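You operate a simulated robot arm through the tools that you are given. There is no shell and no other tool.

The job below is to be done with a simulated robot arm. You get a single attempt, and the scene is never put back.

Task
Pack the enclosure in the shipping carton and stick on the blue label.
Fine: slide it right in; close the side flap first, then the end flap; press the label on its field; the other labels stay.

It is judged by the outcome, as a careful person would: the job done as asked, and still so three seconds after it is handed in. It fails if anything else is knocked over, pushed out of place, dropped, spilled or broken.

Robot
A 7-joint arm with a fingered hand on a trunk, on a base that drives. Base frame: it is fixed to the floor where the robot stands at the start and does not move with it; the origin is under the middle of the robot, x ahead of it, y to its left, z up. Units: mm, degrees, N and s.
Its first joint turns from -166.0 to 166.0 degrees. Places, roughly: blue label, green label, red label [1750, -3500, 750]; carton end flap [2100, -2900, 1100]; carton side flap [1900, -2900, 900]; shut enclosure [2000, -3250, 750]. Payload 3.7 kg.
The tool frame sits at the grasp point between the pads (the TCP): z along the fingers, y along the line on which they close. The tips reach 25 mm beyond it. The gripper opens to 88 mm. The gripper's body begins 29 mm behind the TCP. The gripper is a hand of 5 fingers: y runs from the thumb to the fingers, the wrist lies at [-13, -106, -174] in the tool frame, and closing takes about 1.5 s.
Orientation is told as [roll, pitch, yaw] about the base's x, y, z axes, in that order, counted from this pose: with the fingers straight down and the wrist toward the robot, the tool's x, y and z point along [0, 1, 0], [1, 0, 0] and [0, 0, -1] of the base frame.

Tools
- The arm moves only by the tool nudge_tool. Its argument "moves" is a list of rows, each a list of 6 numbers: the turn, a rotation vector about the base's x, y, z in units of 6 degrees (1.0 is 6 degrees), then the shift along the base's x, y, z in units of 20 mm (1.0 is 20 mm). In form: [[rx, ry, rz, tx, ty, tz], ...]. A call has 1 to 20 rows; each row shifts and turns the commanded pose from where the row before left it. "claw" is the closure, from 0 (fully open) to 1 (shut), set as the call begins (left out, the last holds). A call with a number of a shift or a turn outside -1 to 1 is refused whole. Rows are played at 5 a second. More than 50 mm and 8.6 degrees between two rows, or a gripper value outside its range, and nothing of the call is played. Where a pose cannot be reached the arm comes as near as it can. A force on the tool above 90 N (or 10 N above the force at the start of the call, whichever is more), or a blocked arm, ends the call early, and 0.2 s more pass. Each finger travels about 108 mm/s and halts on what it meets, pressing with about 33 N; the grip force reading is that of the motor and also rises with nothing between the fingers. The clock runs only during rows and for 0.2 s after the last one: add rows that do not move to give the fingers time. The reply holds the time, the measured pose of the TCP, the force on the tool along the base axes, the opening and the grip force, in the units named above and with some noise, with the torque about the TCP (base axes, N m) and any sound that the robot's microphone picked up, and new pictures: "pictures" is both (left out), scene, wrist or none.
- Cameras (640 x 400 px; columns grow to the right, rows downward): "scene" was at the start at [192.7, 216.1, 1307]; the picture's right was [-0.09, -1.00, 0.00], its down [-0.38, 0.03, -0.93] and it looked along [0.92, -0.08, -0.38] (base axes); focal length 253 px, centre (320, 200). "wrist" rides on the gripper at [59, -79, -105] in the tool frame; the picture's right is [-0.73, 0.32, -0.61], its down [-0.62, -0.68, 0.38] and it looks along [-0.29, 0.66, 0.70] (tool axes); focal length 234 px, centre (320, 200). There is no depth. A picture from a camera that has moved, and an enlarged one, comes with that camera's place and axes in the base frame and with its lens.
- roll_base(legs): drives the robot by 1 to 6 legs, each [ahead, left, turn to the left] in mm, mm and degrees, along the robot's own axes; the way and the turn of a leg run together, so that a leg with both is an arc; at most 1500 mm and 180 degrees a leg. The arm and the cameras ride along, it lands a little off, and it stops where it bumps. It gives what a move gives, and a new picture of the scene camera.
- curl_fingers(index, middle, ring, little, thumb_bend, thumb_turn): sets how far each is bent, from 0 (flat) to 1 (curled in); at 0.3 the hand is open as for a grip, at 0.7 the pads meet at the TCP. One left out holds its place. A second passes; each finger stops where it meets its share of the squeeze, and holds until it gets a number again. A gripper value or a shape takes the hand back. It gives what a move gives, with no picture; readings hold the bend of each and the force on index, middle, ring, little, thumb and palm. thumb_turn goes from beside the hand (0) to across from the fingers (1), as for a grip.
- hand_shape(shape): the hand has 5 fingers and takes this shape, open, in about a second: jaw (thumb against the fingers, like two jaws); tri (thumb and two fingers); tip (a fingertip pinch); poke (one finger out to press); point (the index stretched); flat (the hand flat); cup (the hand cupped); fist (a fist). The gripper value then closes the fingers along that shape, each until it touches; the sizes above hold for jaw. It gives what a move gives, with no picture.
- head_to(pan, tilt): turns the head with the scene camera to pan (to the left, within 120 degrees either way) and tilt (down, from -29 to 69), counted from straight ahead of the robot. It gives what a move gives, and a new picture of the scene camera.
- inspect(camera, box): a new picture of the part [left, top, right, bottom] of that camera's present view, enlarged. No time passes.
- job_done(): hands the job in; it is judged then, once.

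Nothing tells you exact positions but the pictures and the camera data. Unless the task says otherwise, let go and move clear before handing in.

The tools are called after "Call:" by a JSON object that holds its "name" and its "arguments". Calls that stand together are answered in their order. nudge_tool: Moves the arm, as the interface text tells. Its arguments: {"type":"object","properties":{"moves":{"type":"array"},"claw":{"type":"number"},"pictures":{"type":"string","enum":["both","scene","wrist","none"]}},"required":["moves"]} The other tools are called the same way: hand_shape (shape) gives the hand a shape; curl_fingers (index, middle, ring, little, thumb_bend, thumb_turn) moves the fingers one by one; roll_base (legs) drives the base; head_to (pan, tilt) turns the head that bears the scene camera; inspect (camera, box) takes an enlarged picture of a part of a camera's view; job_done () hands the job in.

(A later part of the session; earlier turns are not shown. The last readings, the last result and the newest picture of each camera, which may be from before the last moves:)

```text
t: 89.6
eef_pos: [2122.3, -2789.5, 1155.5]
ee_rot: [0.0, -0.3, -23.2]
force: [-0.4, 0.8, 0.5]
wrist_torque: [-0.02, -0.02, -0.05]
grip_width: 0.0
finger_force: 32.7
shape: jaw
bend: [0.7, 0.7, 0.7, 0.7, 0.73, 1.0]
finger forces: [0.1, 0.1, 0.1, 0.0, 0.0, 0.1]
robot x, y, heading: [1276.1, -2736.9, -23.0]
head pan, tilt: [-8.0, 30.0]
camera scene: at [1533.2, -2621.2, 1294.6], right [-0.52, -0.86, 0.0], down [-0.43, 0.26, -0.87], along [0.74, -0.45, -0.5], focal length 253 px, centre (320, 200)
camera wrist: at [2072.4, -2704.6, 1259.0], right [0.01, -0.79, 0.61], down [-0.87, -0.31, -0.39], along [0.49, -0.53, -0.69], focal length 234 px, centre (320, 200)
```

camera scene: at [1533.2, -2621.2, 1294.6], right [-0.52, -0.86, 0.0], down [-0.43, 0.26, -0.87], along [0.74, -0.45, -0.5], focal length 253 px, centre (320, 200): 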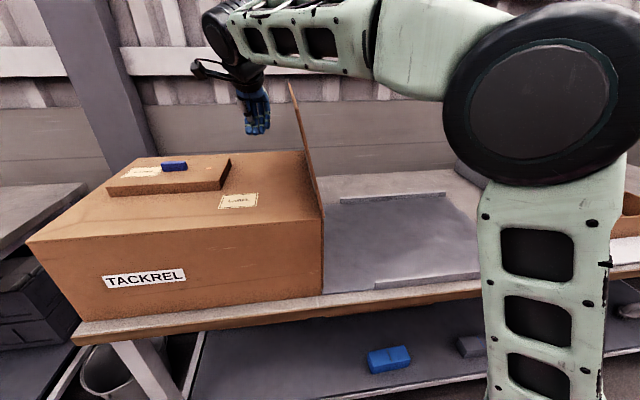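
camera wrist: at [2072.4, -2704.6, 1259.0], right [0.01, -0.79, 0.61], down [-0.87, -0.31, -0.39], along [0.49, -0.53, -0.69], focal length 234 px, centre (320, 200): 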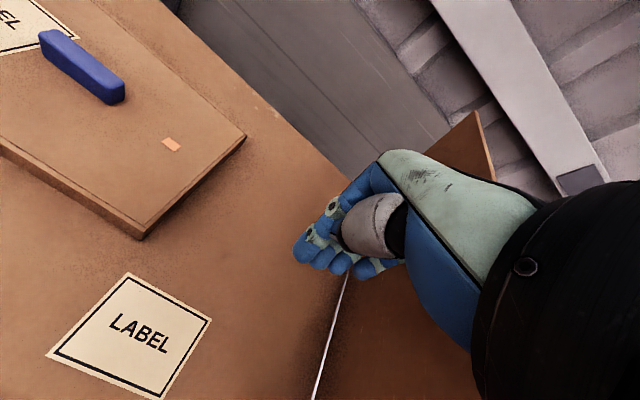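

The hand hangs on the left side of the flap and the forearm passes above it. I push right in 10 mm steps.

Call:
{"name": "nudge_tool", "arguments": {"moves": [[0, 0, 0, -0.1914, -0.462, 0], [0, 0, 0, -0.1914, -0.462, 0], [0, 0, 0, -0.1914, -0.462, 0], [0, 0, 0, -0.1914, -0.462, 0], [0, 0, 0, -0.1914, -0.462, 0], [0, 0, 0, -0.1914, -0.462, 0], [0, 0, 0, -0.1914, -0.462, 0], [0, 0, 0, -0.1914, -0.462, 0]]}}

```text
t: 91.4
eef_pos: [2091.5, -2862.2, 1154.9]
ee_rot: [0.0, -0.2, -23.2]
force: [-0.1, -0.2, -0.3]
wrist_torque: [0.02, 0.04, -0.01]
grip_width: 0.0
finger_force: 32.8
shape: jaw
bend: [0.7, 0.7, 0.7, 0.7, 0.73, 1.0]
finger forces: [0.0, 0.0, 0.0, 0.1, 0.0, 0.1]
robot x, y, heading: [1276.2, -2739.8, -23.2]
head pan, tilt: [-8.0, 30.0]
camera scene: at [1533.2, -2621.2, 1294.6], right [-0.52, -0.86, 0.0], down [-0.43, 0.26, -0.87], along [0.74, -0.45, -0.5], focal length 253 px, centre (320, 200)
camera wrist: at [2041.8, -2778.2, 1257.9], right [0.01, -0.79, 0.61], down [-0.87, -0.31, -0.39], along [0.49, -0.53, -0.69], focal length 234 px, centre (320, 200)
```

scene: 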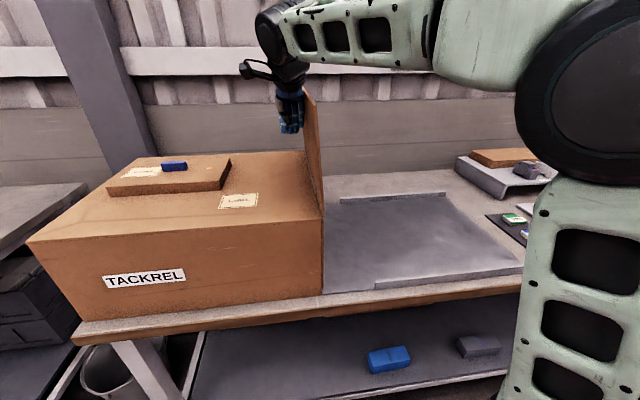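
wrist: 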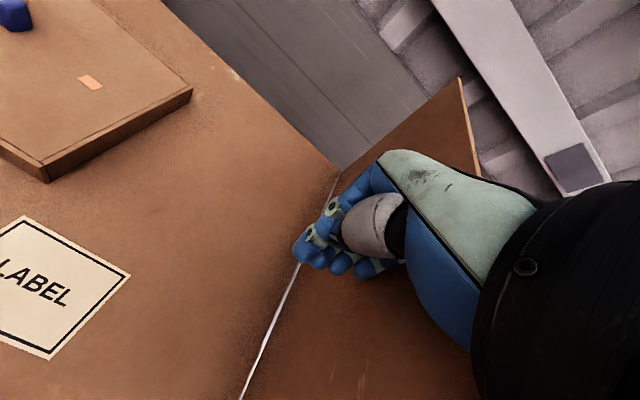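

The flap is being carried over and is nearly vertical now. I continue right past the vertical.

Call:
{"name": "nudge_tool", "arguments": {"moves": [[0, 0, 0, -0.1914, -0.462, 0], [0, 0, 0, -0.1914, -0.462, 0], [0, 0, 0, -0.1914, -0.462, 0], [0, 0, 0, -0.1914, -0.462, 0], [0, 0, 0, -0.1914, -0.462, 0], [0, 0, 0, -0.1914, -0.462, 0]]}}

```text
t: 92.8
eef_pos: [2067.8, -2918.3, 1154.3]
ee_rot: [0.0, -0.3, -23.1]
force: [0.6, 0.1, -0.5]
wrist_torque: [0.02, 0.0, 0.0]
grip_width: 0.0
finger_force: 33.3
shape: jaw
bend: [0.7, 0.7, 0.7, 0.7, 0.73, 1.0]
finger forces: [0.0, 0.0, 0.0, 0.0, 0.0, 0.0]
robot x, y, heading: [1273.6, -2740.8, -23.1]
head pan, tilt: [-8.0, 30.0]
camera scene: at [1533.2, -2621.2, 1294.6], right [-0.52, -0.86, 0.0], down [-0.43, 0.26, -0.87], along [0.74, -0.45, -0.5], focal length 253 px, centre (320, 200)
camera wrist: at [2018.4, -2832.4, 1257.7], right [0.01, -0.79, 0.61], down [-0.87, -0.31, -0.39], along [0.49, -0.53, -0.69], focal length 234 px, centre (320, 200)
```

scene: 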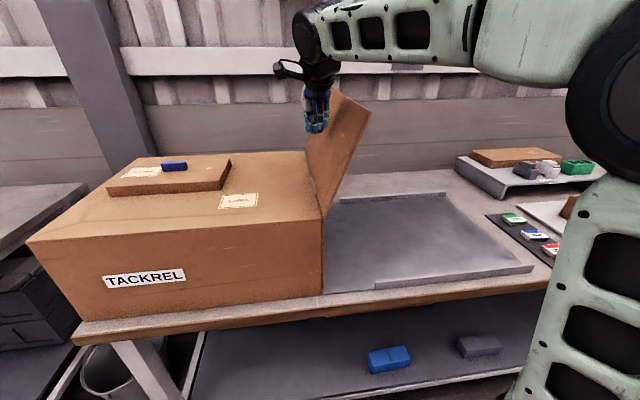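
wrist: 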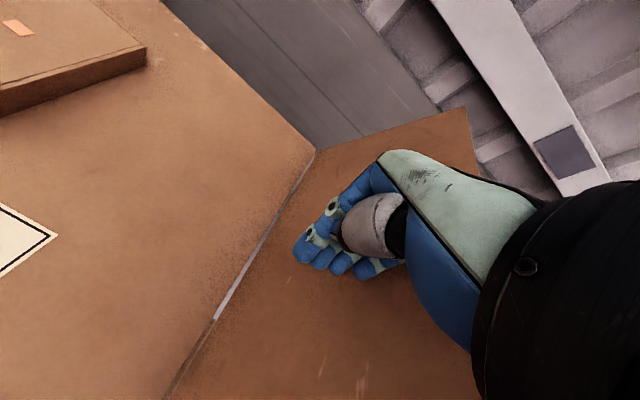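

The flap stays wherever the hand leaves it, now about 20° past vertical. I follow its arc right and down.

Call:
{"name": "nudge_tool", "arguments": {"moves": [[0, 0, 0, -0.197, -0.476, -0.31], [0, 0, 0, -0.197, -0.476, -0.31], [0, 0, 0, -0.197, -0.476, -0.31], [0, 0, 0, -0.197, -0.476, -0.31], [0, 0, 0, -0.197, -0.476, -0.31], [0, 0, 0, -0.197, -0.476, -0.31]]}}

```text
t: 94.2
eef_pos: [2044.8, -2975.8, 1118.6]
ee_rot: [0.0, -0.3, -23.1]
force: [0.3, -0.8, -0.7]
wrist_torque: [0.0, 0.02, 0.0]
grip_width: 0.0
finger_force: 33.3
shape: jaw
bend: [0.7, 0.7, 0.7, 0.7, 0.73, 1.0]
finger forces: [0.0, 0.0, 0.1, 0.0, 0.0, 0.0]
robot x, y, heading: [1274.6, -2741.7, -23.2]
head pan, tilt: [-8.0, 30.0]
camera scene: at [1533.2, -2621.2, 1294.6], right [-0.52, -0.86, 0.0], down [-0.43, 0.26, -0.87], along [0.74, -0.45, -0.5], focal length 253 px, centre (320, 200)
camera wrist: at [1995.0, -2891.0, 1220.9], right [0.01, -0.79, 0.61], down [-0.87, -0.31, -0.39], along [0.49, -0.53, -0.69], focal length 234 px, centre (320, 200)
```

scene: 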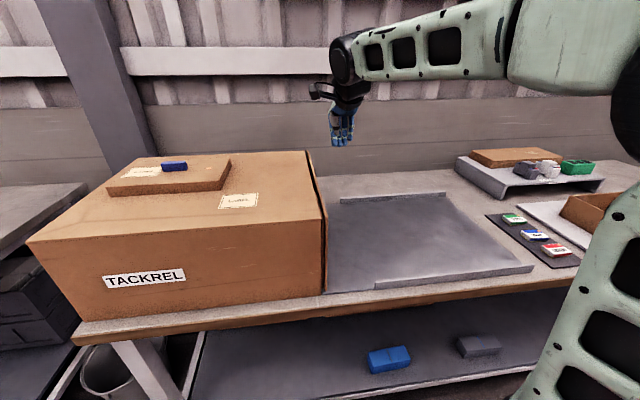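
wrist: 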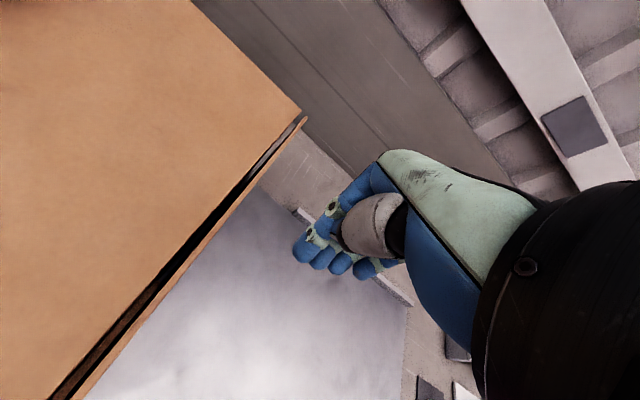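

The end flap fell shut by itself over the side flap. I check how flush it hangs.

Call:
{"name": "inspect", "arguments": {"camera": "scene", "box": [230, 130, 400, 310]}}

Call:
{"name": "inspect", "arguments": {"camera": "wrist", "box": [0, 80, 340, 400]}}

```text
2.22 times, centred on (315, 220) of scene
camera zoom: at [1533.2, -2621.2, 1294.6], right [-0.52, -0.86, 0.0], down [-0.43, 0.26, -0.87], along [0.74, -0.45, -0.5], focal length 562 px, centre (331, 156)
```

zoom: 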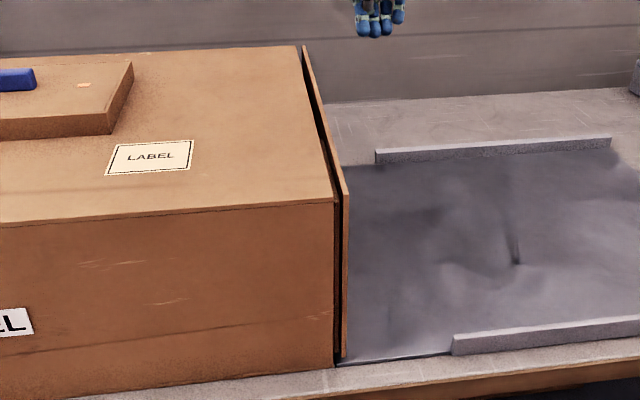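

```text
1.25 times, centred on (170, 240) of wrist
camera zoom: at [1995.0, -2891.0, 1220.9], right [0.01, -0.79, 0.61], down [-0.87, -0.31, -0.39], along [0.49, -0.53, -0.69], focal length 293 px, centre (508, 150)
```

zoom: 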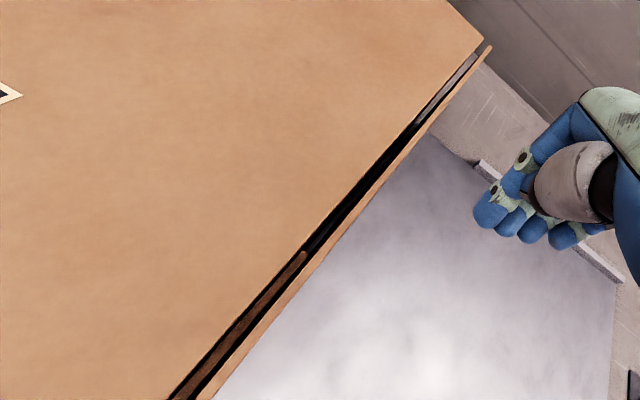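

The end flap hangs parallel to the end face, with the side flap tucked under it; a thin even gap of a few millimetres remains. I tilt the hand again, go to the right side and press the flap gently home.

Call:
{"name": "nudge_tool", "arguments": {"moves": [[0.9239, -0.3827, 0, -0.3827, -0.9239, 0], [0.9239, -0.3827, 0, -0.3827, -0.9239, 0], [0.9239, -0.3827, 0, -0.3827, -0.9239, 0], [0.9239, -0.3827, 0, -0.3827, -0.9239, 0], [0.9239, -0.3827, 0, -0.3827, -0.9239, 0], [0.9239, -0.3827, 0, -0.3827, -0.9239, 0], [0.9239, -0.3827, 0, 0, 0, -1], [0.9239, -0.3827, 0, 0, 0, -1], [0.9239, -0.3827, 0, 0, 0, -1], [0.9239, -0.3827, 0, 0, 0, -1], [0, 0, 0, 0, 0, -1], [0, 0, 0, 0, 0, -1], [0, 0, 0, 0, 0, -1], [0, 0, 0, 0, 0, -1], [0, 0, 0, 0, 0, -1], [0, 0, 0, 0, 0, -1], [0, 0, 0, 0, 0, -1], [0, 0, 0, 0, 0, -1]]}}

```text
t: 98.0
eef_pos: [1998.7, -3085.2, 875.3]
ee_rot: [59.9, 0.4, -23.0]
force: [0.2, 0.4, 0.2]
wrist_torque: [-0.03, -0.01, 0.0]
grip_width: 0.0
finger_force: 33.1
shape: jaw
bend: [0.7, 0.7, 0.7, 0.7, 0.73, 1.0]
finger forces: [0.1, 0.0, 0.0, 0.0, 0.1, 0.0]
robot x, y, heading: [1275.7, -2740.2, -23.2]
head pan, tilt: [-8.0, 30.0]
camera scene: at [1533.1, -2621.2, 1294.6], right [-0.52, -0.86, 0.0], down [-0.43, 0.26, -0.87], along [0.74, -0.45, -0.5], focal length 253 px, centre (320, 200)
camera wrist: at [1903.1, -3110.8, 978.2], right [-0.05, -0.94, -0.33], down [-0.62, 0.29, -0.73], along [0.78, 0.17, -0.6], focal length 234 px, centre (320, 200)
```

scene: 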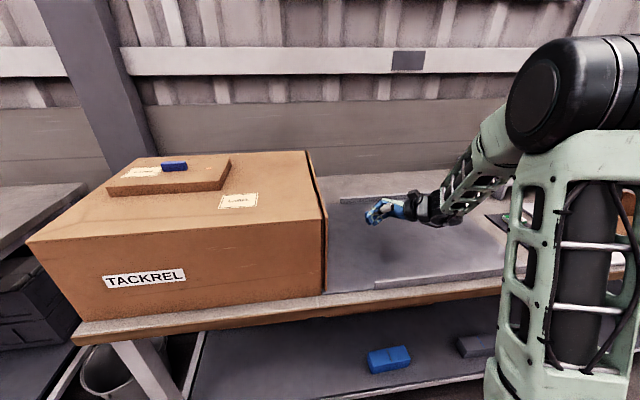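
wrist: 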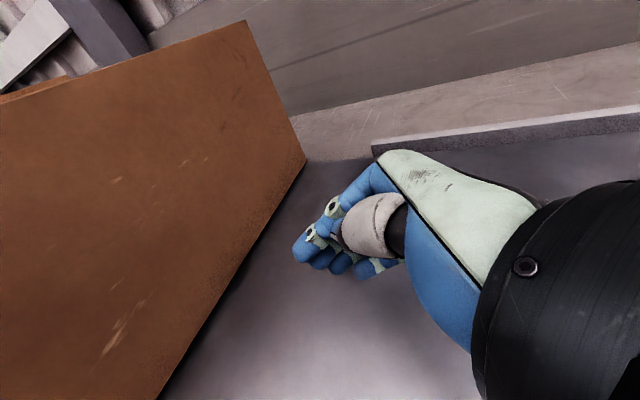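

The hand is ready right of the flap. I move left and then press in 5 mm steps.

Call:
{"name": "nudge_tool", "arguments": {"moves": [[0, 0, 0, 0.3827, 0.9239, 0], [0, 0, 0, 0.3827, 0.9239, 0], [0, 0, 0, 0.3827, 0.9239, 0], [0, 0, 0, 0.3827, 0.9239, 0], [0, 0, 0, 0.3827, 0.9239, 0], [0, 0, 0, 0.1914, 0.462, 0], [0, 0, 0, 0.1914, 0.462, 0], [0, 0, 0, 0.0957, 0.231, 0]], "pictures": "none"}}

Call:
{"name": "nudge_tool", "arguments": {"moves": [[0, 0, 0, 0.0957, 0.231, 0], [0, 0, 0, 0.0957, 0.231, 0], [0, 0, 0, 0.0957, 0.231, 0]]}}

```text
t: 99.8
eef_pos: [2043.8, -2968.6, 877.5]
ee_rot: [60.0, 0.4, -23.1]
force: [-0.3, -0.6, 0.2]
wrist_torque: [0.02, 0.01, -0.01]
grip_width: 0.0
finger_force: 32.9
shape: jaw
bend: [0.7, 0.7, 0.7, 0.7, 0.73, 1.0]
finger forces: [0.1, 0.0, 0.0, 0.0, 0.1, 0.1]
robot x, y, heading: [1273.7, -2742.1, -23.4]
head pan, tilt: [-8.0, 30.0]
```

```text
t: 100.6
eef_pos: [2049.5, -2956.8, 878.7]
ee_rot: [60.0, 0.3, -22.9]
force: [0.9, 0.2, 0.4]
wrist_torque: [0.0, 0.02, 0.0]
grip_width: 0.2
finger_force: 33.2
shape: jaw
bend: [0.7, 0.7, 0.7, 0.7, 0.73, 1.0]
finger forces: [0.0, 0.0, 0.0, 0.1, 0.1, 0.0]
robot x, y, heading: [1274.3, -2740.5, -23.4]
head pan, tilt: [-8.0, 30.0]
camera scene: at [1533.2, -2621.3, 1294.6], right [-0.52, -0.86, 0.0], down [-0.43, 0.26, -0.87], along [0.74, -0.45, -0.5], focal length 253 px, centre (320, 200)
camera wrist: at [1954.1, -2982.0, 980.9], right [-0.05, -0.94, -0.33], down [-0.62, 0.29, -0.73], along [0.78, 0.17, -0.6], focal length 234 px, centre (320, 200)
```

scene: 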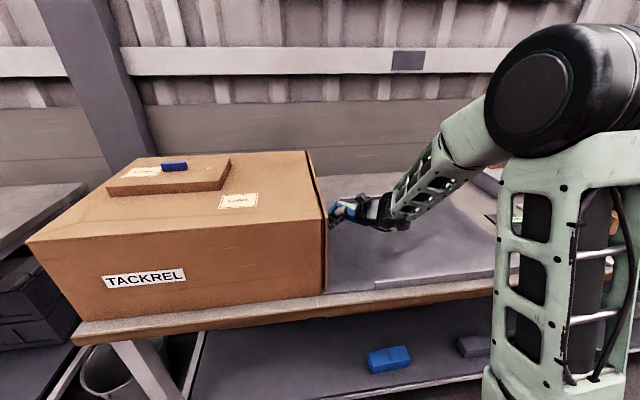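
wrist: 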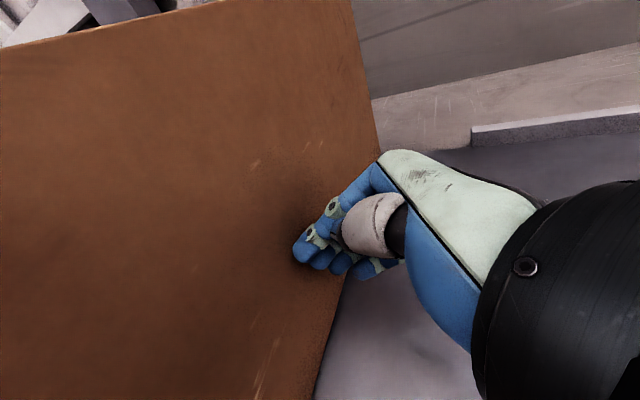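

Just about touching, still no force. I press further in 4 mm steps.

Call:
{"name": "nudge_tool", "arguments": {"moves": [[0, 0, 0, 0.0766, 0.185, 0], [0, 0, 0, 0.0766, 0.185, 0]], "pictures": "none"}}

Call:
{"name": "inspect", "arguments": {"camera": "scene", "box": [230, 130, 400, 310]}}

```text
t: 101.2
eef_pos: [2054.7, -2951.9, 877.5]
ee_rot: [60.0, 0.3, -23.3]
force: [-1.4, -11.3, 0.9]
wrist_torque: [-0.04, 0.01, 0.06]
grip_width: 0.2
finger_force: 33.3
shape: jaw
bend: [0.7, 0.7, 0.7, 0.7, 0.73, 1.0]
finger forces: [10.6, 0.1, 0.0, 0.1, 0.0, 0.0]
robot x, y, heading: [1273.8, -2740.4, -23.3]
head pan, tilt: [-8.0, 30.0]
```

```text
2.22 times, centred on (315, 220) of scene
camera zoom: at [1533.1, -2621.8, 1294.6], right [-0.52, -0.85, 0.0], down [-0.43, 0.26, -0.87], along [0.74, -0.45, -0.5], focal length 562 px, centre (331, 156)
```

zoom: 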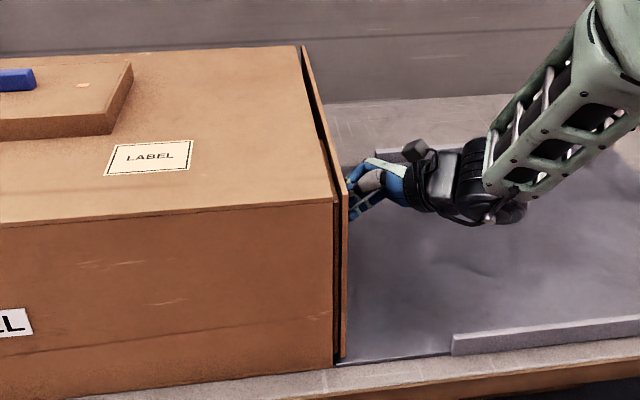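

At 11 N the flap does not move any further, so it is fully closed (the thin gap is the hinge offset). I back off, lift, and bring the fingers back to straight down for the label.

Call:
{"name": "nudge_tool", "arguments": {"moves": [[0, 0, 0, -0.3827, -0.9239, 0], [0, 0, 0, -0.3827, -0.9239, 0], [0, 0, 0, -0.3827, -0.9239, 0], [0, 0, 0, -0.3827, -0.9239, 0], [0, 0, 0, -0.3827, -0.9239, 0.5], [-0.9239, 0.3827, 0, -0.3827, -0.9239, 1], [-0.9239, 0.3827, 0, -0.3827, -0.9239, 1], [-0.9239, 0.3827, 0, -0.3827, -0.9239, 1], [-0.9239, 0.3827, 0, -0.3827, -0.9239, 1], [-0.9239, 0.3827, 0, -0.3827, -0.9239, 1], [-0.9239, 0.3827, 0, -0.3827, -0.9239, 1], [-0.9239, 0.3827, 0, 0, 0, 1], [-0.9239, 0.3827, 0, 0, 0, 1], [-0.9239, 0.3827, 0, 0, 0, 1], [-0.9239, 0.3827, 0, 0, 0, 1], [0, 0, 0, 0, 0, 1], [0, 0, 0, 0, 0, 1]], "pictures": "scene"}}

Call:
{"name": "roll_base", "arguments": {"legs": [[0, -130, 0], [100, 0, 0.6]]}}

Call:
{"name": "head_to", "arguments": {"pan": -35, "tilt": 40}}

```text
t: 104.8
eef_pos: [1968.3, -3153.8, 1128.6]
ee_rot: [0.0, -0.2, -23.1]
force: [0.6, -0.1, -0.3]
wrist_torque: [0.0, 0.01, -0.02]
grip_width: 0.0
finger_force: 32.8
shape: jaw
bend: [0.7, 0.7, 0.7, 0.7, 0.73, 1.0]
finger forces: [0.0, 0.0, 0.1, 0.0, 0.0, 0.0]
robot x, y, heading: [1277.2, -2742.8, -23.2]
head pan, tilt: [-8.0, 30.0]
camera scene: at [1533.2, -2621.3, 1294.6], right [-0.52, -0.86, 0.0], down [-0.43, 0.26, -0.87], along [0.74, -0.45, -0.5], focal length 253 px, centre (320, 200)
```

scene: 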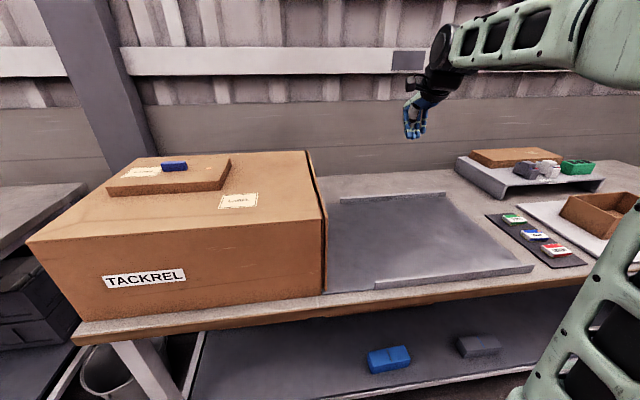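

```text
t: 106.8
eef_pos: [2013.5, -3310.3, 1128.5]
ee_rot: [0.0, -0.2, -22.5]
force: [-0.2, 0.6, -0.2]
wrist_torque: [0.03, -0.03, -0.01]
grip_width: 0.0
finger_force: 32.6
shape: jaw
bend: [0.7, 0.7, 0.7, 0.7, 0.73, 1.0]
finger forces: [0.1, 0.1, 0.0, 0.0, 0.1, 0.1]
robot x, y, heading: [1317.3, -2902.9, -22.2]
head pan, tilt: [-8.0, 30.0]
camera scene: at [1572.2, -2782.1, 1294.6], right [-0.51, -0.86, 0.0], down [-0.43, 0.25, -0.87], along [0.75, -0.44, -0.5], focal length 253 px, centre (320, 200)
```

scene: 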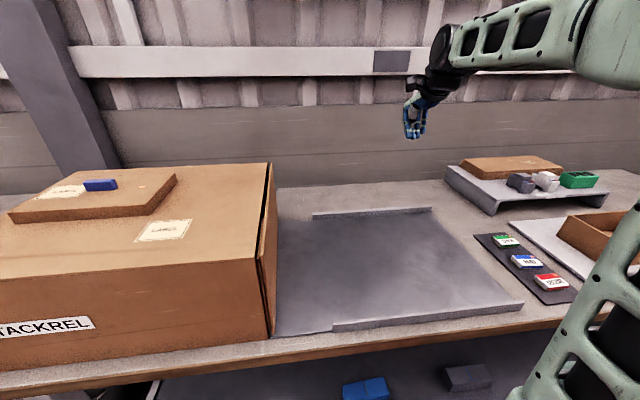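

```text
t: 107.8
eef_pos: [2013.8, -3310.6, 1129.0]
ee_rot: [0.0, -0.2, -22.5]
force: [-0.8, -0.1, -0.4]
wrist_torque: [-0.01, 0.02, 0.02]
grip_width: 0.0
finger_force: 33.3
shape: jaw
bend: [0.7, 0.7, 0.7, 0.7, 0.73, 1.0]
finger forces: [0.0, 0.0, 0.1, 0.1, 0.1, 0.1]
robot x, y, heading: [1316.0, -2903.7, -22.9]
head pan, tilt: [-35.0, 40.0]
camera scene: at [1539.9, -2807.7, 1279.3], right [-0.84, -0.54, 0.0], down [-0.34, 0.54, -0.77], along [0.41, -0.65, -0.64], focal length 253 px, centre (320, 200)
```

scene: 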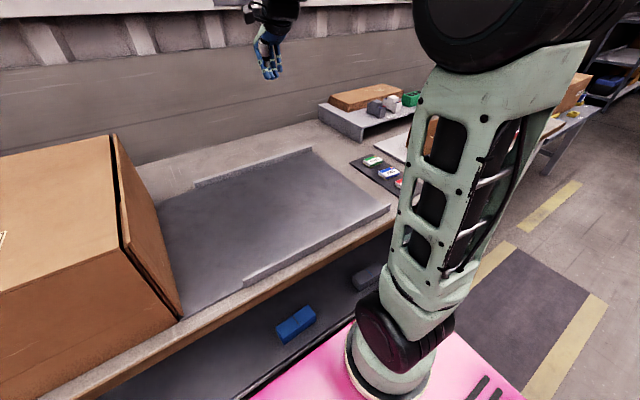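

The carton is closed and undisturbed. Now I move the hand above the blue ROAD label (u≈2968, v≈-2633), opening it partly on the way.

Call:
{"name": "nudge_tool", "arguments": {"moves": [[0, 0, 0, -1, -0.92, 0], [0, 0, 0, -1, -0.92, 0], [0, 0, 0, -1, -0.92, 0], [0, 0, 0, -1, -0.92, 0], [0, 0, 0, -1, -0.92, 0], [0, 0, 0, -1, -0.92, 0], [0, 0, 0, -1, -0.92, 0], [0, 0, 0, -1, -0.92, 0], [0, 0, 0, -1, -0.92, 0], [0, 0, 0, -1, -0.92, 0], [0, 0, 0, -1, -0.92, 0], [0, 0, 0, -1, -0.92, 0], [0, 0, 0, -1, -0.92, 0], [0, 0, 0, -1, -0.92, 0], [0, 0, 0, 0, 0, -1], [0, 0, 0, 0, 0, -1], [0, 0, 0, 0, 0, -1], [0, 0, 0, 0, 0, -1], [0, 0, 0, 0, 0, -1], [0, 0, 0, 0, 0, -1]], "claw": 0.3}}

```text
t: 112.0
eef_pos: [1735.3, -3566.5, 1010.3]
ee_rot: [0.0, -0.1, -22.5]
force: [0.6, -0.1, 0.4]
wrist_torque: [0.02, 0.0, 0.02]
grip_width: 61.5
finger_force: 0.0
shape: jaw
bend: [0.28, 0.37, 0.34, 0.35, 0.58, 0.99]
finger forces: [0.1, 0.0, 0.1, 0.0, 0.0, 0.0]
robot x, y, heading: [1315.1, -2904.5, -22.7]
head pan, tilt: [-35.0, 40.0]
camera scene: at [1539.8, -2807.8, 1279.2], right [-0.84, -0.54, 0.0], down [-0.34, 0.54, -0.77], along [0.41, -0.65, -0.64], focal length 253 px, centre (320, 200)
camera wrist: at [1684.3, -3481.3, 1113.3], right [0.02, -0.79, 0.61], down [-0.87, -0.32, -0.39], along [0.5, -0.52, -0.69], focal length 234 px, centre (320, 200)
```

scene: 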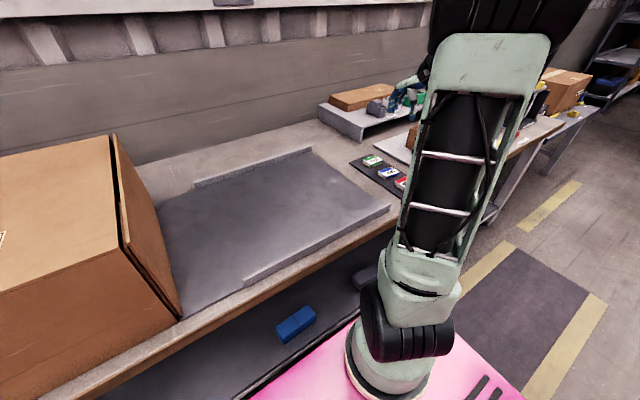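
wrist: 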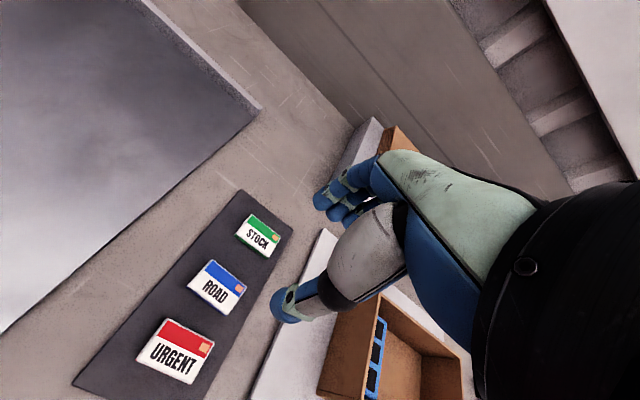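

The hand is right above the ROAD label (it measures at u≈2969, v≈-2633, matching the TCP). I zoom in for size, thickness and orientation.

Call:
{"name": "inspect", "arguments": {"camera": "wrist", "box": [100, 180, 320, 400]}}

Call:
{"name": "inspect", "arguments": {"camera": "scene", "box": [340, 130, 440, 210]}}

```text
1.82 times, centred on (210, 290) of wrist
camera zoom: at [1684.3, -3481.3, 1113.3], right [0.02, -0.79, 0.61], down [-0.87, -0.32, -0.39], along [0.5, -0.52, -0.69], focal length 426 px, centre (520, 36)
```

zoom: 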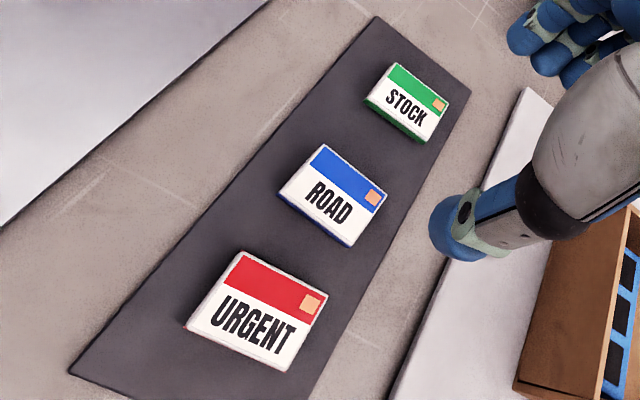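

```text
5.00 times, centred on (390, 170) of scene
camera zoom: at [1539.8, -2807.8, 1279.2], right [-0.84, -0.54, 0.0], down [-0.34, 0.54, -0.77], along [0.41, -0.65, -0.64], focal length 1264 px, centre (-30, 350)
```

zoom: 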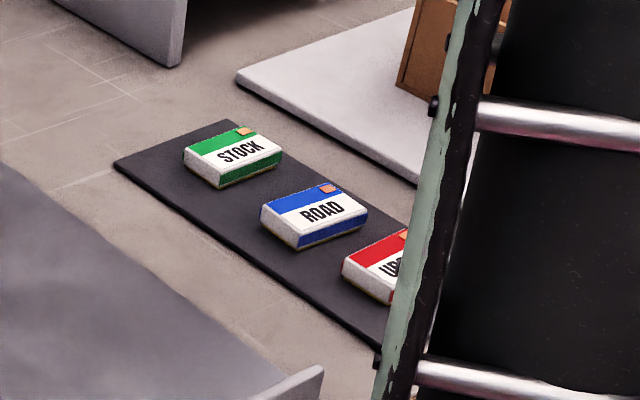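

The ROAD label is about 60 × 43 mm and 15 mm thick, squared to the bench, with 31 mm free in front and 49 mm behind it. A three-finger grip will interfere least with the neighbours, so I set the hand to "tri" and check its geometry.

Call:
{"name": "hand_shape", "arguments": {"shape": "tri"}}

Call:
{"name": "inspect", "arguments": {"camera": "wrist", "box": [100, 140, 440, 400]}}

```text
t: 112.9
eef_pos: [1734.6, -3565.7, 1009.3]
ee_rot: [0.0, -0.2, -22.5]
force: [0.1, -0.3, 0.4]
wrist_torque: [0.02, 0.02, 0.01]
grip_width: 88.0
finger_force: 0.0
shape: tri
bend: [0.3, 0.3, 0.99, 0.99, 0.3, 0.98]
finger forces: [0.0, 0.0, 0.0, 0.0, 0.0, 0.1]
robot x, y, heading: [1313.0, -2901.5, -22.6]
head pan, tilt: [-35.0, 40.0]
```

```text
1.54 times, centred on (270, 270) of wrist
camera zoom: at [1684.4, -3481.4, 1113.7], right [0.02, -0.79, 0.61], down [-0.87, -0.32, -0.39], along [0.5, -0.52, -0.69], focal length 360 px, centre (397, 92)
```

zoom: 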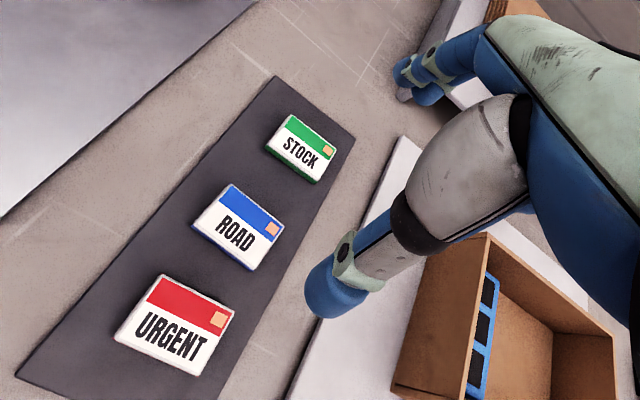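

Ring and little finger are folded away. I set the opening to about 60 mm and look again.

Call:
{"name": "nudge_tool", "arguments": {"moves": [[0, 0, 0, 0, 0, 0], [0, 0, 0, 0, 0, 0], [0, 0, 0, 0, 0, 0], [0, 0, 0, 0, 0, 0]], "claw": 0.32, "pictures": "none"}}

Call:
{"name": "inspect", "arguments": {"camera": "wrist", "box": [100, 140, 440, 400]}}

```text
t: 113.9
eef_pos: [1735.2, -3566.0, 1010.8]
ee_rot: [0.0, -0.2, -22.6]
force: [-0.2, 1.3, 0.2]
wrist_torque: [-0.02, 0.03, 0.01]
grip_width: 60.6
finger_force: 0.1
shape: tri
bend: [0.73, 0.38, 0.99, 0.99, 0.59, 0.99]
finger forces: [0.1, 0.0, 0.0, 0.1, 0.0, 0.0]
robot x, y, heading: [1316.8, -2904.2, -22.8]
head pan, tilt: [-35.0, 40.0]
```

```text
1.54 times, centred on (270, 270) of wrist
camera zoom: at [1684.4, -3481.4, 1113.6], right [0.02, -0.79, 0.61], down [-0.87, -0.32, -0.39], along [0.5, -0.52, -0.69], focal length 360 px, centre (397, 92)
```

zoom: 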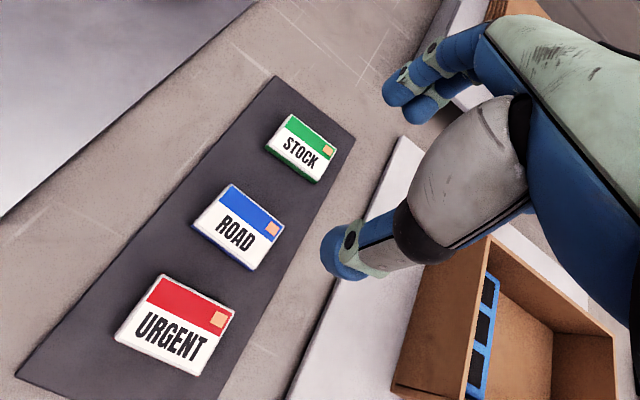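

The thumb tip sits about 40 mm toward me of the TCP, the two fingers about 30 mm beyond it, both fitting the gaps around the label. I shift 5 mm forward and descend to 830 mm.

Call:
{"name": "nudge_tool", "arguments": {"moves": [[0, 0, 0, 0.231, -0.12, 0], [0, 0, 0, 0, 0, -1], [0, 0, 0, 0, 0, -1], [0, 0, 0, 0, 0, -1], [0, 0, 0, 0, 0, -1], [0, 0, 0, 0, 0, -1], [0, 0, 0, 0, 0, -1], [0, 0, 0, 0, 0, -1], [0, 0, 0, 0, 0, -1], [0, 0, 0, 0, 0, -1]]}}

Call:
{"name": "inspect", "arguments": {"camera": "wrist", "box": [180, 140, 440, 400]}}

Call:
{"name": "inspect", "arguments": {"camera": "scene", "box": [330, 100, 450, 210]}}

```text
t: 116.1
eef_pos: [1738.3, -3568.5, 829.6]
ee_rot: [0.0, -0.2, -22.5]
force: [-0.4, -0.2, -0.1]
wrist_torque: [-0.01, -0.02, 0.03]
grip_width: 59.7
finger_force: 0.0
shape: tri
bend: [0.73, 0.38, 0.99, 0.99, 0.59, 0.99]
finger forces: [0.0, 0.1, 0.1, 0.1, 0.1, 0.0]
robot x, y, heading: [1311.7, -2899.9, -22.6]
head pan, tilt: [-35.0, 40.0]
camera scene: at [1539.8, -2807.8, 1279.2], right [-0.84, -0.54, 0.0], down [-0.34, 0.54, -0.77], along [0.41, -0.65, -0.64], focal length 253 px, centre (320, 200)
camera wrist: at [1688.5, -3484.3, 932.5], right [0.02, -0.79, 0.61], down [-0.87, -0.32, -0.39], along [0.5, -0.52, -0.69], focal length 234 px, centre (320, 200)
```

scene: 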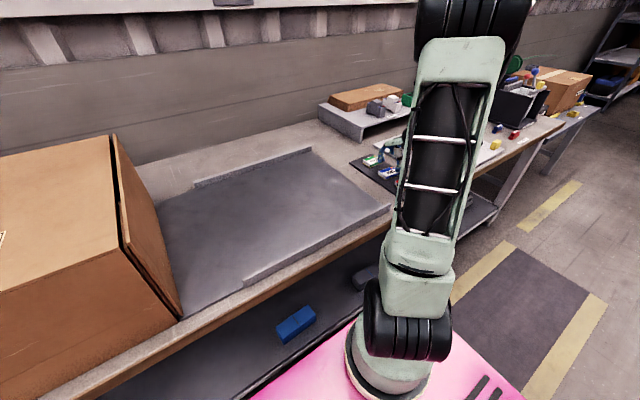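
wrist: 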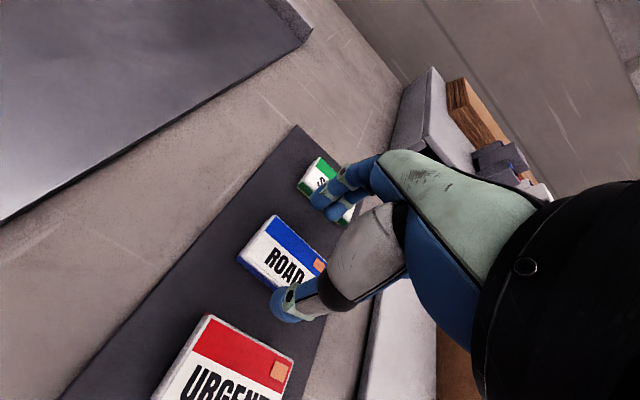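

```text
1.54 times, centred on (310, 270) of wrist
camera zoom: at [1688.5, -3484.3, 932.5], right [0.02, -0.79, 0.61], down [-0.87, -0.32, -0.39], along [0.5, -0.52, -0.69], focal length 360 px, centre (335, 92)
```

zoom: 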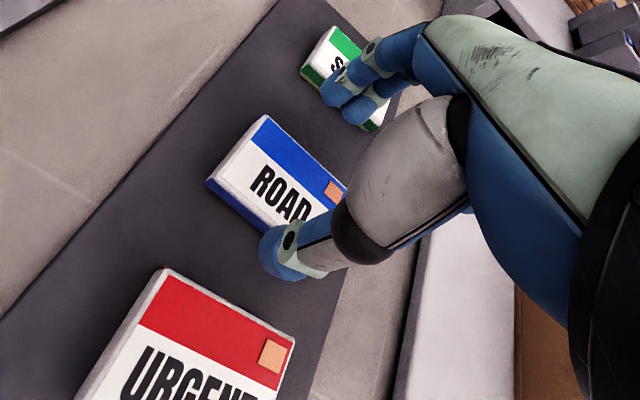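

```text
3.64 times, centred on (390, 155) of scene
camera zoom: at [1539.8, -2807.8, 1279.2], right [-0.84, -0.54, 0.0], down [-0.34, 0.54, -0.77], along [0.41, -0.65, -0.64], focal length 920 px, centre (66, 364)
```

zoom: 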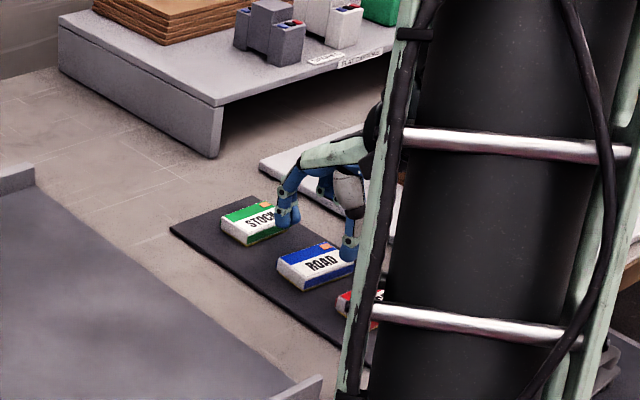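

Thumb and fingers straddle the ROAD label correctly. I shift 3 mm right and lower to just above label-top height, then look again.

Call:
{"name": "nudge_tool", "arguments": {"moves": [[0, 0, 0, -0.057, -0.139, 0], [0, 0, 0, 0, 0, -0.5], [0, 0, 0, 0, 0, -0.5], [0, 0, 0, 0, 0, -0.25]], "pictures": "wrist"}}

Call:
{"name": "inspect", "arguments": {"camera": "scene", "box": [350, 130, 430, 200]}}

Call:
{"name": "inspect", "arguments": {"camera": "wrist", "box": [200, 140, 420, 380]}}

```text
t: 117.1
eef_pos: [1736.9, -3571.8, 804.3]
ee_rot: [0.0, -0.2, -22.5]
force: [0.5, 0.1, 0.3]
wrist_torque: [0.0, 0.03, -0.02]
grip_width: 59.9
finger_force: 0.0
shape: tri
bend: [0.73, 0.38, 0.99, 0.99, 0.59, 0.99]
finger forces: [0.0, 0.0, 0.1, 0.1, 0.1, 0.1]
robot x, y, heading: [1313.5, -2905.5, -22.7]
head pan, tilt: [-35.0, 40.0]
camera wrist: at [1686.9, -3487.0, 906.5], right [0.02, -0.79, 0.61], down [-0.87, -0.32, -0.39], along [0.5, -0.52, -0.69], focal length 234 px, centre (320, 200)
```

wrist: 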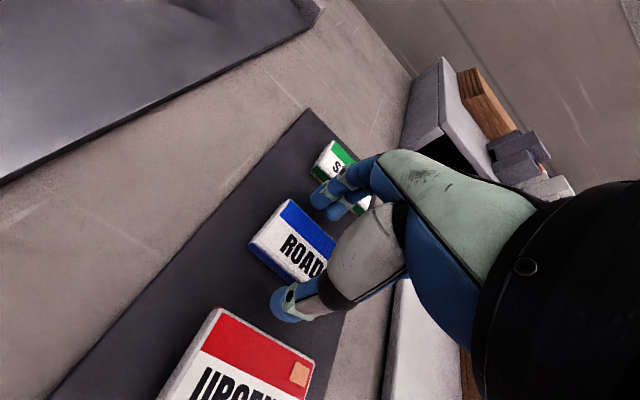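

```text
5.71 times, centred on (390, 165) of scene
camera zoom: at [1539.8, -2807.8, 1279.2], right [-0.84, -0.54, 0.0], down [-0.34, 0.54, -0.77], along [0.41, -0.65, -0.64], focal length 1445 px, centre (-80, 400)
```

zoom: 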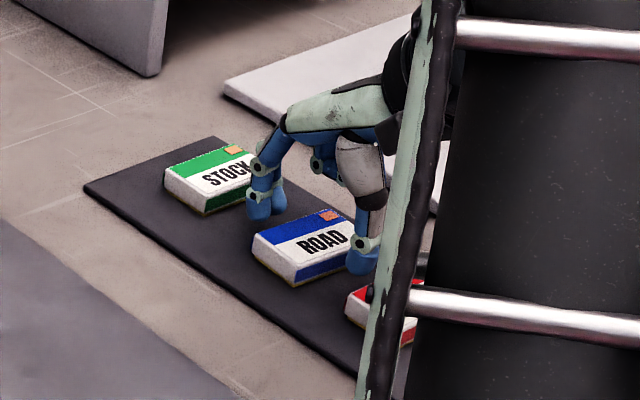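

```text
1.67 times, centred on (310, 260) of wrist
camera zoom: at [1686.9, -3487.0, 906.5], right [0.02, -0.79, 0.61], down [-0.87, -0.32, -0.39], along [0.5, -0.52, -0.69], focal length 390 px, centre (337, 100)
```

zoom: 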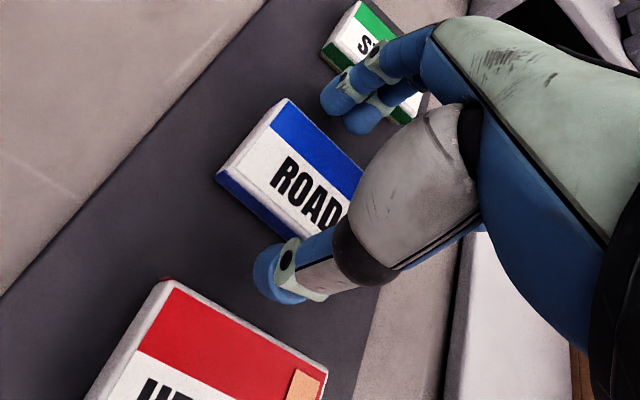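

By projection the thumb tip is at z≈776, the label spans roughly z 767–784, so the fingers already overlap its side. I lower 6 mm more in small steps and check for contact force.

Call:
{"name": "nudge_tool", "arguments": {"moves": [[0, 0, 0, 0, 0, -0.15], [0, 0, 0, 0, 0, -0.15], [0, 0, 0, 0, 0, 0]], "pictures": "none"}}

Call:
{"name": "inspect", "arguments": {"camera": "scene", "box": [350, 130, 430, 200]}}

```text
t: 117.9
eef_pos: [1736.6, -3571.9, 797.1]
ee_rot: [0.0, -0.2, -22.5]
force: [0.6, -0.9, -0.5]
wrist_torque: [-0.01, 0.02, 0.0]
grip_width: 60.4
finger_force: 0.1
shape: tri
bend: [0.73, 0.38, 0.99, 0.99, 0.59, 0.99]
finger forces: [0.0, 0.1, 0.0, 0.1, 0.1, 0.0]
robot x, y, heading: [1314.8, -2903.1, -22.4]
head pan, tilt: [-35.0, 40.0]
```

```text
5.71 times, centred on (390, 165) of scene
camera zoom: at [1539.8, -2807.8, 1279.2], right [-0.84, -0.54, 0.0], down [-0.34, 0.54, -0.77], along [0.41, -0.65, -0.64], focal length 1445 px, centre (-80, 400)
```

zoom: 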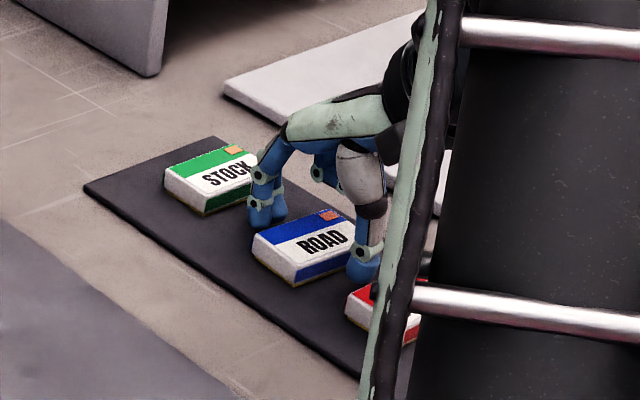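

No contact with the card, fingers on both sides of the label. I close the hand on it.

Call:
{"name": "nudge_tool", "arguments": {"moves": [[0, 0, 0, 0, 0, 0], [0, 0, 0, 0, 0, 0], [0, 0, 0, 0, 0, 0], [0, 0, 0, 0, 0, 0], [0, 0, 0, 0, 0, 0], [0, 0, 0, 0, 0, 0], [0, 0, 0, 0, 0, 0], [0, 0, 0, 0, 0, 0]], "claw": 0.8, "pictures": "wrist"}}

Call:
{"name": "inspect", "arguments": {"camera": "scene", "box": [350, 130, 430, 200]}}

```text
t: 119.7
eef_pos: [1735.5, -3572.8, 796.8]
ee_rot: [0.0, -0.2, -22.5]
force: [0.6, -0.6, 0.5]
wrist_torque: [0.02, 0.02, -0.01]
grip_width: 36.2
finger_force: 33.1
shape: tri
bend: [0.74, 0.5, 1.0, 1.0, 0.72, 1.0]
finger forces: [14.6, 15.2, 0.0, 0.0, 29.9, 0.1]
robot x, y, heading: [1318.0, -2904.7, -22.7]
head pan, tilt: [-35.0, 40.0]
camera wrist: at [1686.0, -3487.6, 900.8], right [0.02, -0.79, 0.61], down [-0.87, -0.32, -0.39], along [0.5, -0.52, -0.69], focal length 234 px, centre (320, 200)
```

wrist: 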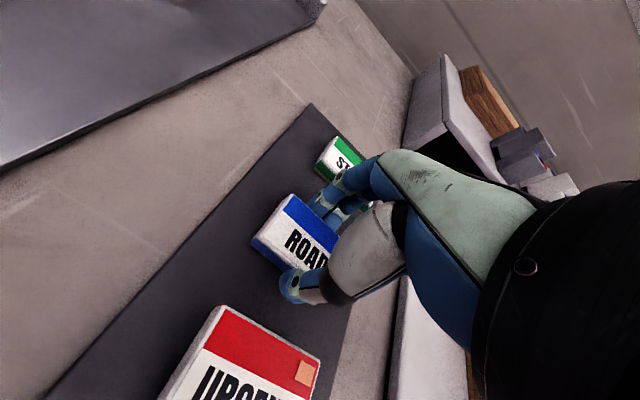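

```text
5.71 times, centred on (390, 165) of scene
camera zoom: at [1539.8, -2807.8, 1279.2], right [-0.84, -0.54, 0.0], down [-0.34, 0.54, -0.77], along [0.41, -0.65, -0.64], focal length 1445 px, centre (-80, 400)
```

zoom: 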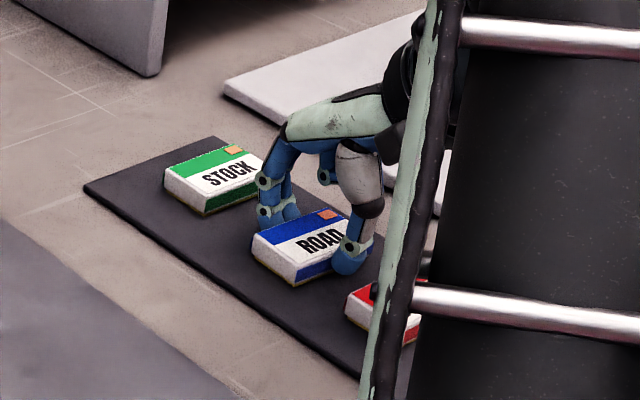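

Firm grip: index and middle ~15 N each against the thumb's 30 N, width 36 mm. I lift slowly and check.

Call:
{"name": "nudge_tool", "arguments": {"moves": [[0, 0, 0, 0, 0, 0.25], [0, 0, 0, 0, 0, 0.25], [0, 0, 0, 0, 0, 0.5], [0, 0, 0, 0, 0, 1], [0, 0, 0, 0, 0, 1]], "pictures": "wrist"}}

Call:
{"name": "inspect", "arguments": {"camera": "scene", "box": [350, 110, 430, 200]}}

```text
t: 120.9
eef_pos: [1736.9, -3572.2, 857.3]
ee_rot: [0.0, -0.1, -22.6]
force: [0.1, 0.5, 0.4]
wrist_torque: [0.03, -0.03, 0.01]
grip_width: 36.2
finger_force: 33.7
shape: tri
bend: [0.74, 0.5, 1.0, 1.0, 0.72, 1.0]
finger forces: [14.5, 15.3, 0.1, 0.1, 29.9, 0.1]
robot x, y, heading: [1315.5, -2907.7, -22.5]
head pan, tilt: [-35.0, 40.0]
camera wrist: at [1687.1, -3488.8, 961.3], right [0.02, -0.79, 0.61], down [-0.87, -0.32, -0.39], along [0.5, -0.52, -0.69], focal length 234 px, centre (320, 200)
```

wrist: 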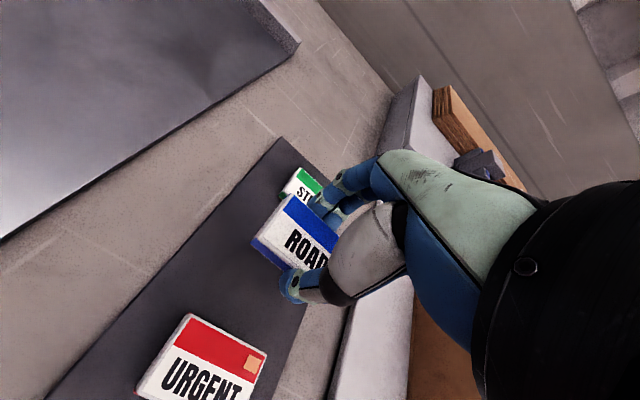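

```text
4.44 times, centred on (390, 155) of scene
camera zoom: at [1539.9, -2807.9, 1279.2], right [-0.84, -0.54, 0.0], down [-0.34, 0.54, -0.77], along [0.41, -0.65, -0.64], focal length 1124 px, centre (9, 400)
```

zoom: 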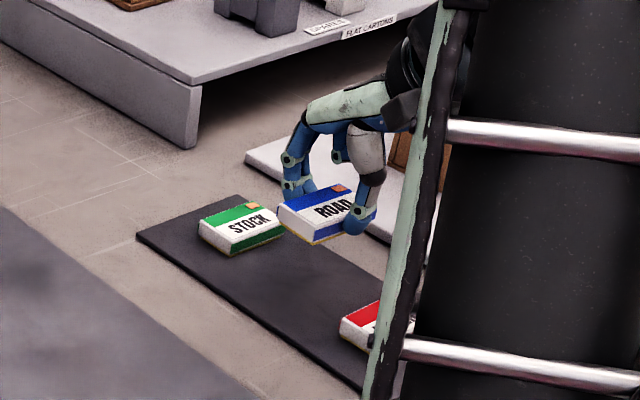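

The blue label is held level and its neighbours are untouched. I raise it well above carton height and start carrying it left.

Call:
{"name": "nudge_tool", "arguments": {"moves": [[0, 0, 0, 0, 0, 1], [0, 0, 0, 0, 0, 1], [0, 0, 0, 0, 0, 1], [0, 0, 0, 0, 0, 1], [0, 0, 0, 0, 0, 1], [0, 0, 0, 0, 0, 1], [0, 0, 0, 0, 0, 1], [0, 0, 0, 0, 0, 1], [0, 0, 0, 0, 0, 1], [0, 0, 0, 0, 0, 1], [0, 0, 0, 0, 0, 1], [0, 0, 0, 0, 0, 1], [0, 0, 0, 0, 0, 1], [0, 0, 0, 0, 0, 1], [0, 0, 0, 0, 0, 1]], "pictures": "none"}}

Call:
{"name": "nudge_tool", "arguments": {"moves": [[0, 0, 0, 0.3827, 0.9239, 0], [0, 0, 0, 0.3827, 0.9239, 0], [0, 0, 0, 0.3827, 0.9239, 0], [0, 0, 0, 0.3827, 0.9239, 0], [0, 0, 0, 0.3827, 0.9239, 0], [0, 0, 0, 0.3827, 0.9239, 0], [0, 0, 0, 0.3827, 0.9239, 0], [0, 0, 0, 0.3827, 0.9239, 0], [0, 0, 0, 0.3827, 0.9239, 0], [0, 0, 0, 0.3827, 0.9239, 0], [0, 0, 0, 0.3827, 0.9239, 0], [0, 0, 0, 0.3827, 0.9239, 0], [0, 0, 0, 0.3827, 0.9239, 0], [0, 0, 0, 0.3827, 0.9239, 0], [0, 0, 0, 0.3827, 0.9239, 0], [0, 0, 0, 0.3827, 0.9239, 0], [0, 0, 0, 0.3827, 0.9239, 0], [0, 0, 0, 0.3827, 0.9239, 0], [0, 0, 0, 0.3827, 0.9239, 0], [0, 0, 0, 0.3827, 0.9239, 0]], "pictures": "none"}}

Call:
{"name": "head_to", "arguments": {"pan": 15, "tilt": 35}}

```text
t: 124.1
eef_pos: [1737.4, -3570.1, 1158.6]
ee_rot: [0.0, -0.1, -22.5]
force: [0.0, 1.0, -0.8]
wrist_torque: [0.02, 0.01, 0.02]
grip_width: 36.1
finger_force: 33.0
shape: tri
bend: [0.74, 0.5, 1.0, 1.0, 0.72, 1.0]
finger forces: [14.5, 15.3, 0.0, 0.0, 29.8, 0.1]
robot x, y, heading: [1316.6, -2903.2, -22.2]
head pan, tilt: [-35.0, 40.0]
```

```text
t: 128.3
eef_pos: [1890.3, -3203.5, 1156.8]
ee_rot: [0.0, -0.2, -22.5]
force: [-0.2, 0.1, 0.2]
wrist_torque: [-0.02, 0.0, 0.02]
grip_width: 36.0
finger_force: 33.4
shape: tri
bend: [0.74, 0.5, 1.0, 1.0, 0.72, 1.0]
finger forces: [14.7, 15.4, 0.0, 0.1, 29.9, 0.1]
robot x, y, heading: [1312.0, -2904.5, -22.6]
head pan, tilt: [-35.0, 40.0]
```

```text
t: 129.4
eef_pos: [1889.4, -3203.2, 1157.9]
ee_rot: [0.0, -0.2, -22.6]
force: [0.6, 0.5, 0.0]
wrist_torque: [0.04, -0.01, -0.02]
grip_width: 35.9
finger_force: 33.3
shape: tri
bend: [0.74, 0.5, 1.0, 1.0, 0.72, 1.0]
finger forces: [14.5, 15.4, 0.0, 0.0, 29.8, 0.0]
robot x, y, heading: [1312.7, -2900.5, -22.6]
head pan, tilt: [15.0, 35.0]
camera scene: at [1581.6, -2747.7, 1286.8], right [-0.13, -0.99, 0.0], down [-0.57, 0.08, -0.82], along [0.81, -0.11, -0.57], focal length 253 px, centre (320, 200)
```

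scene: 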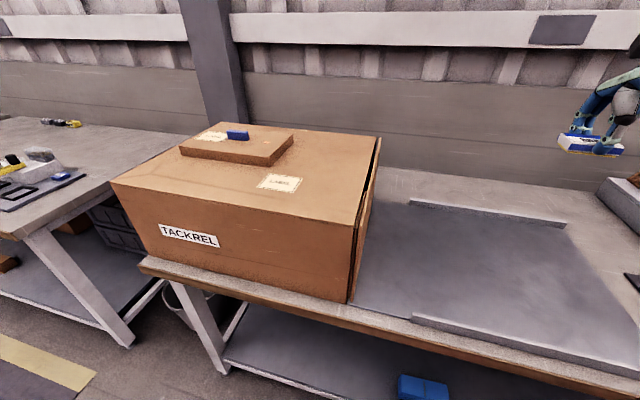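

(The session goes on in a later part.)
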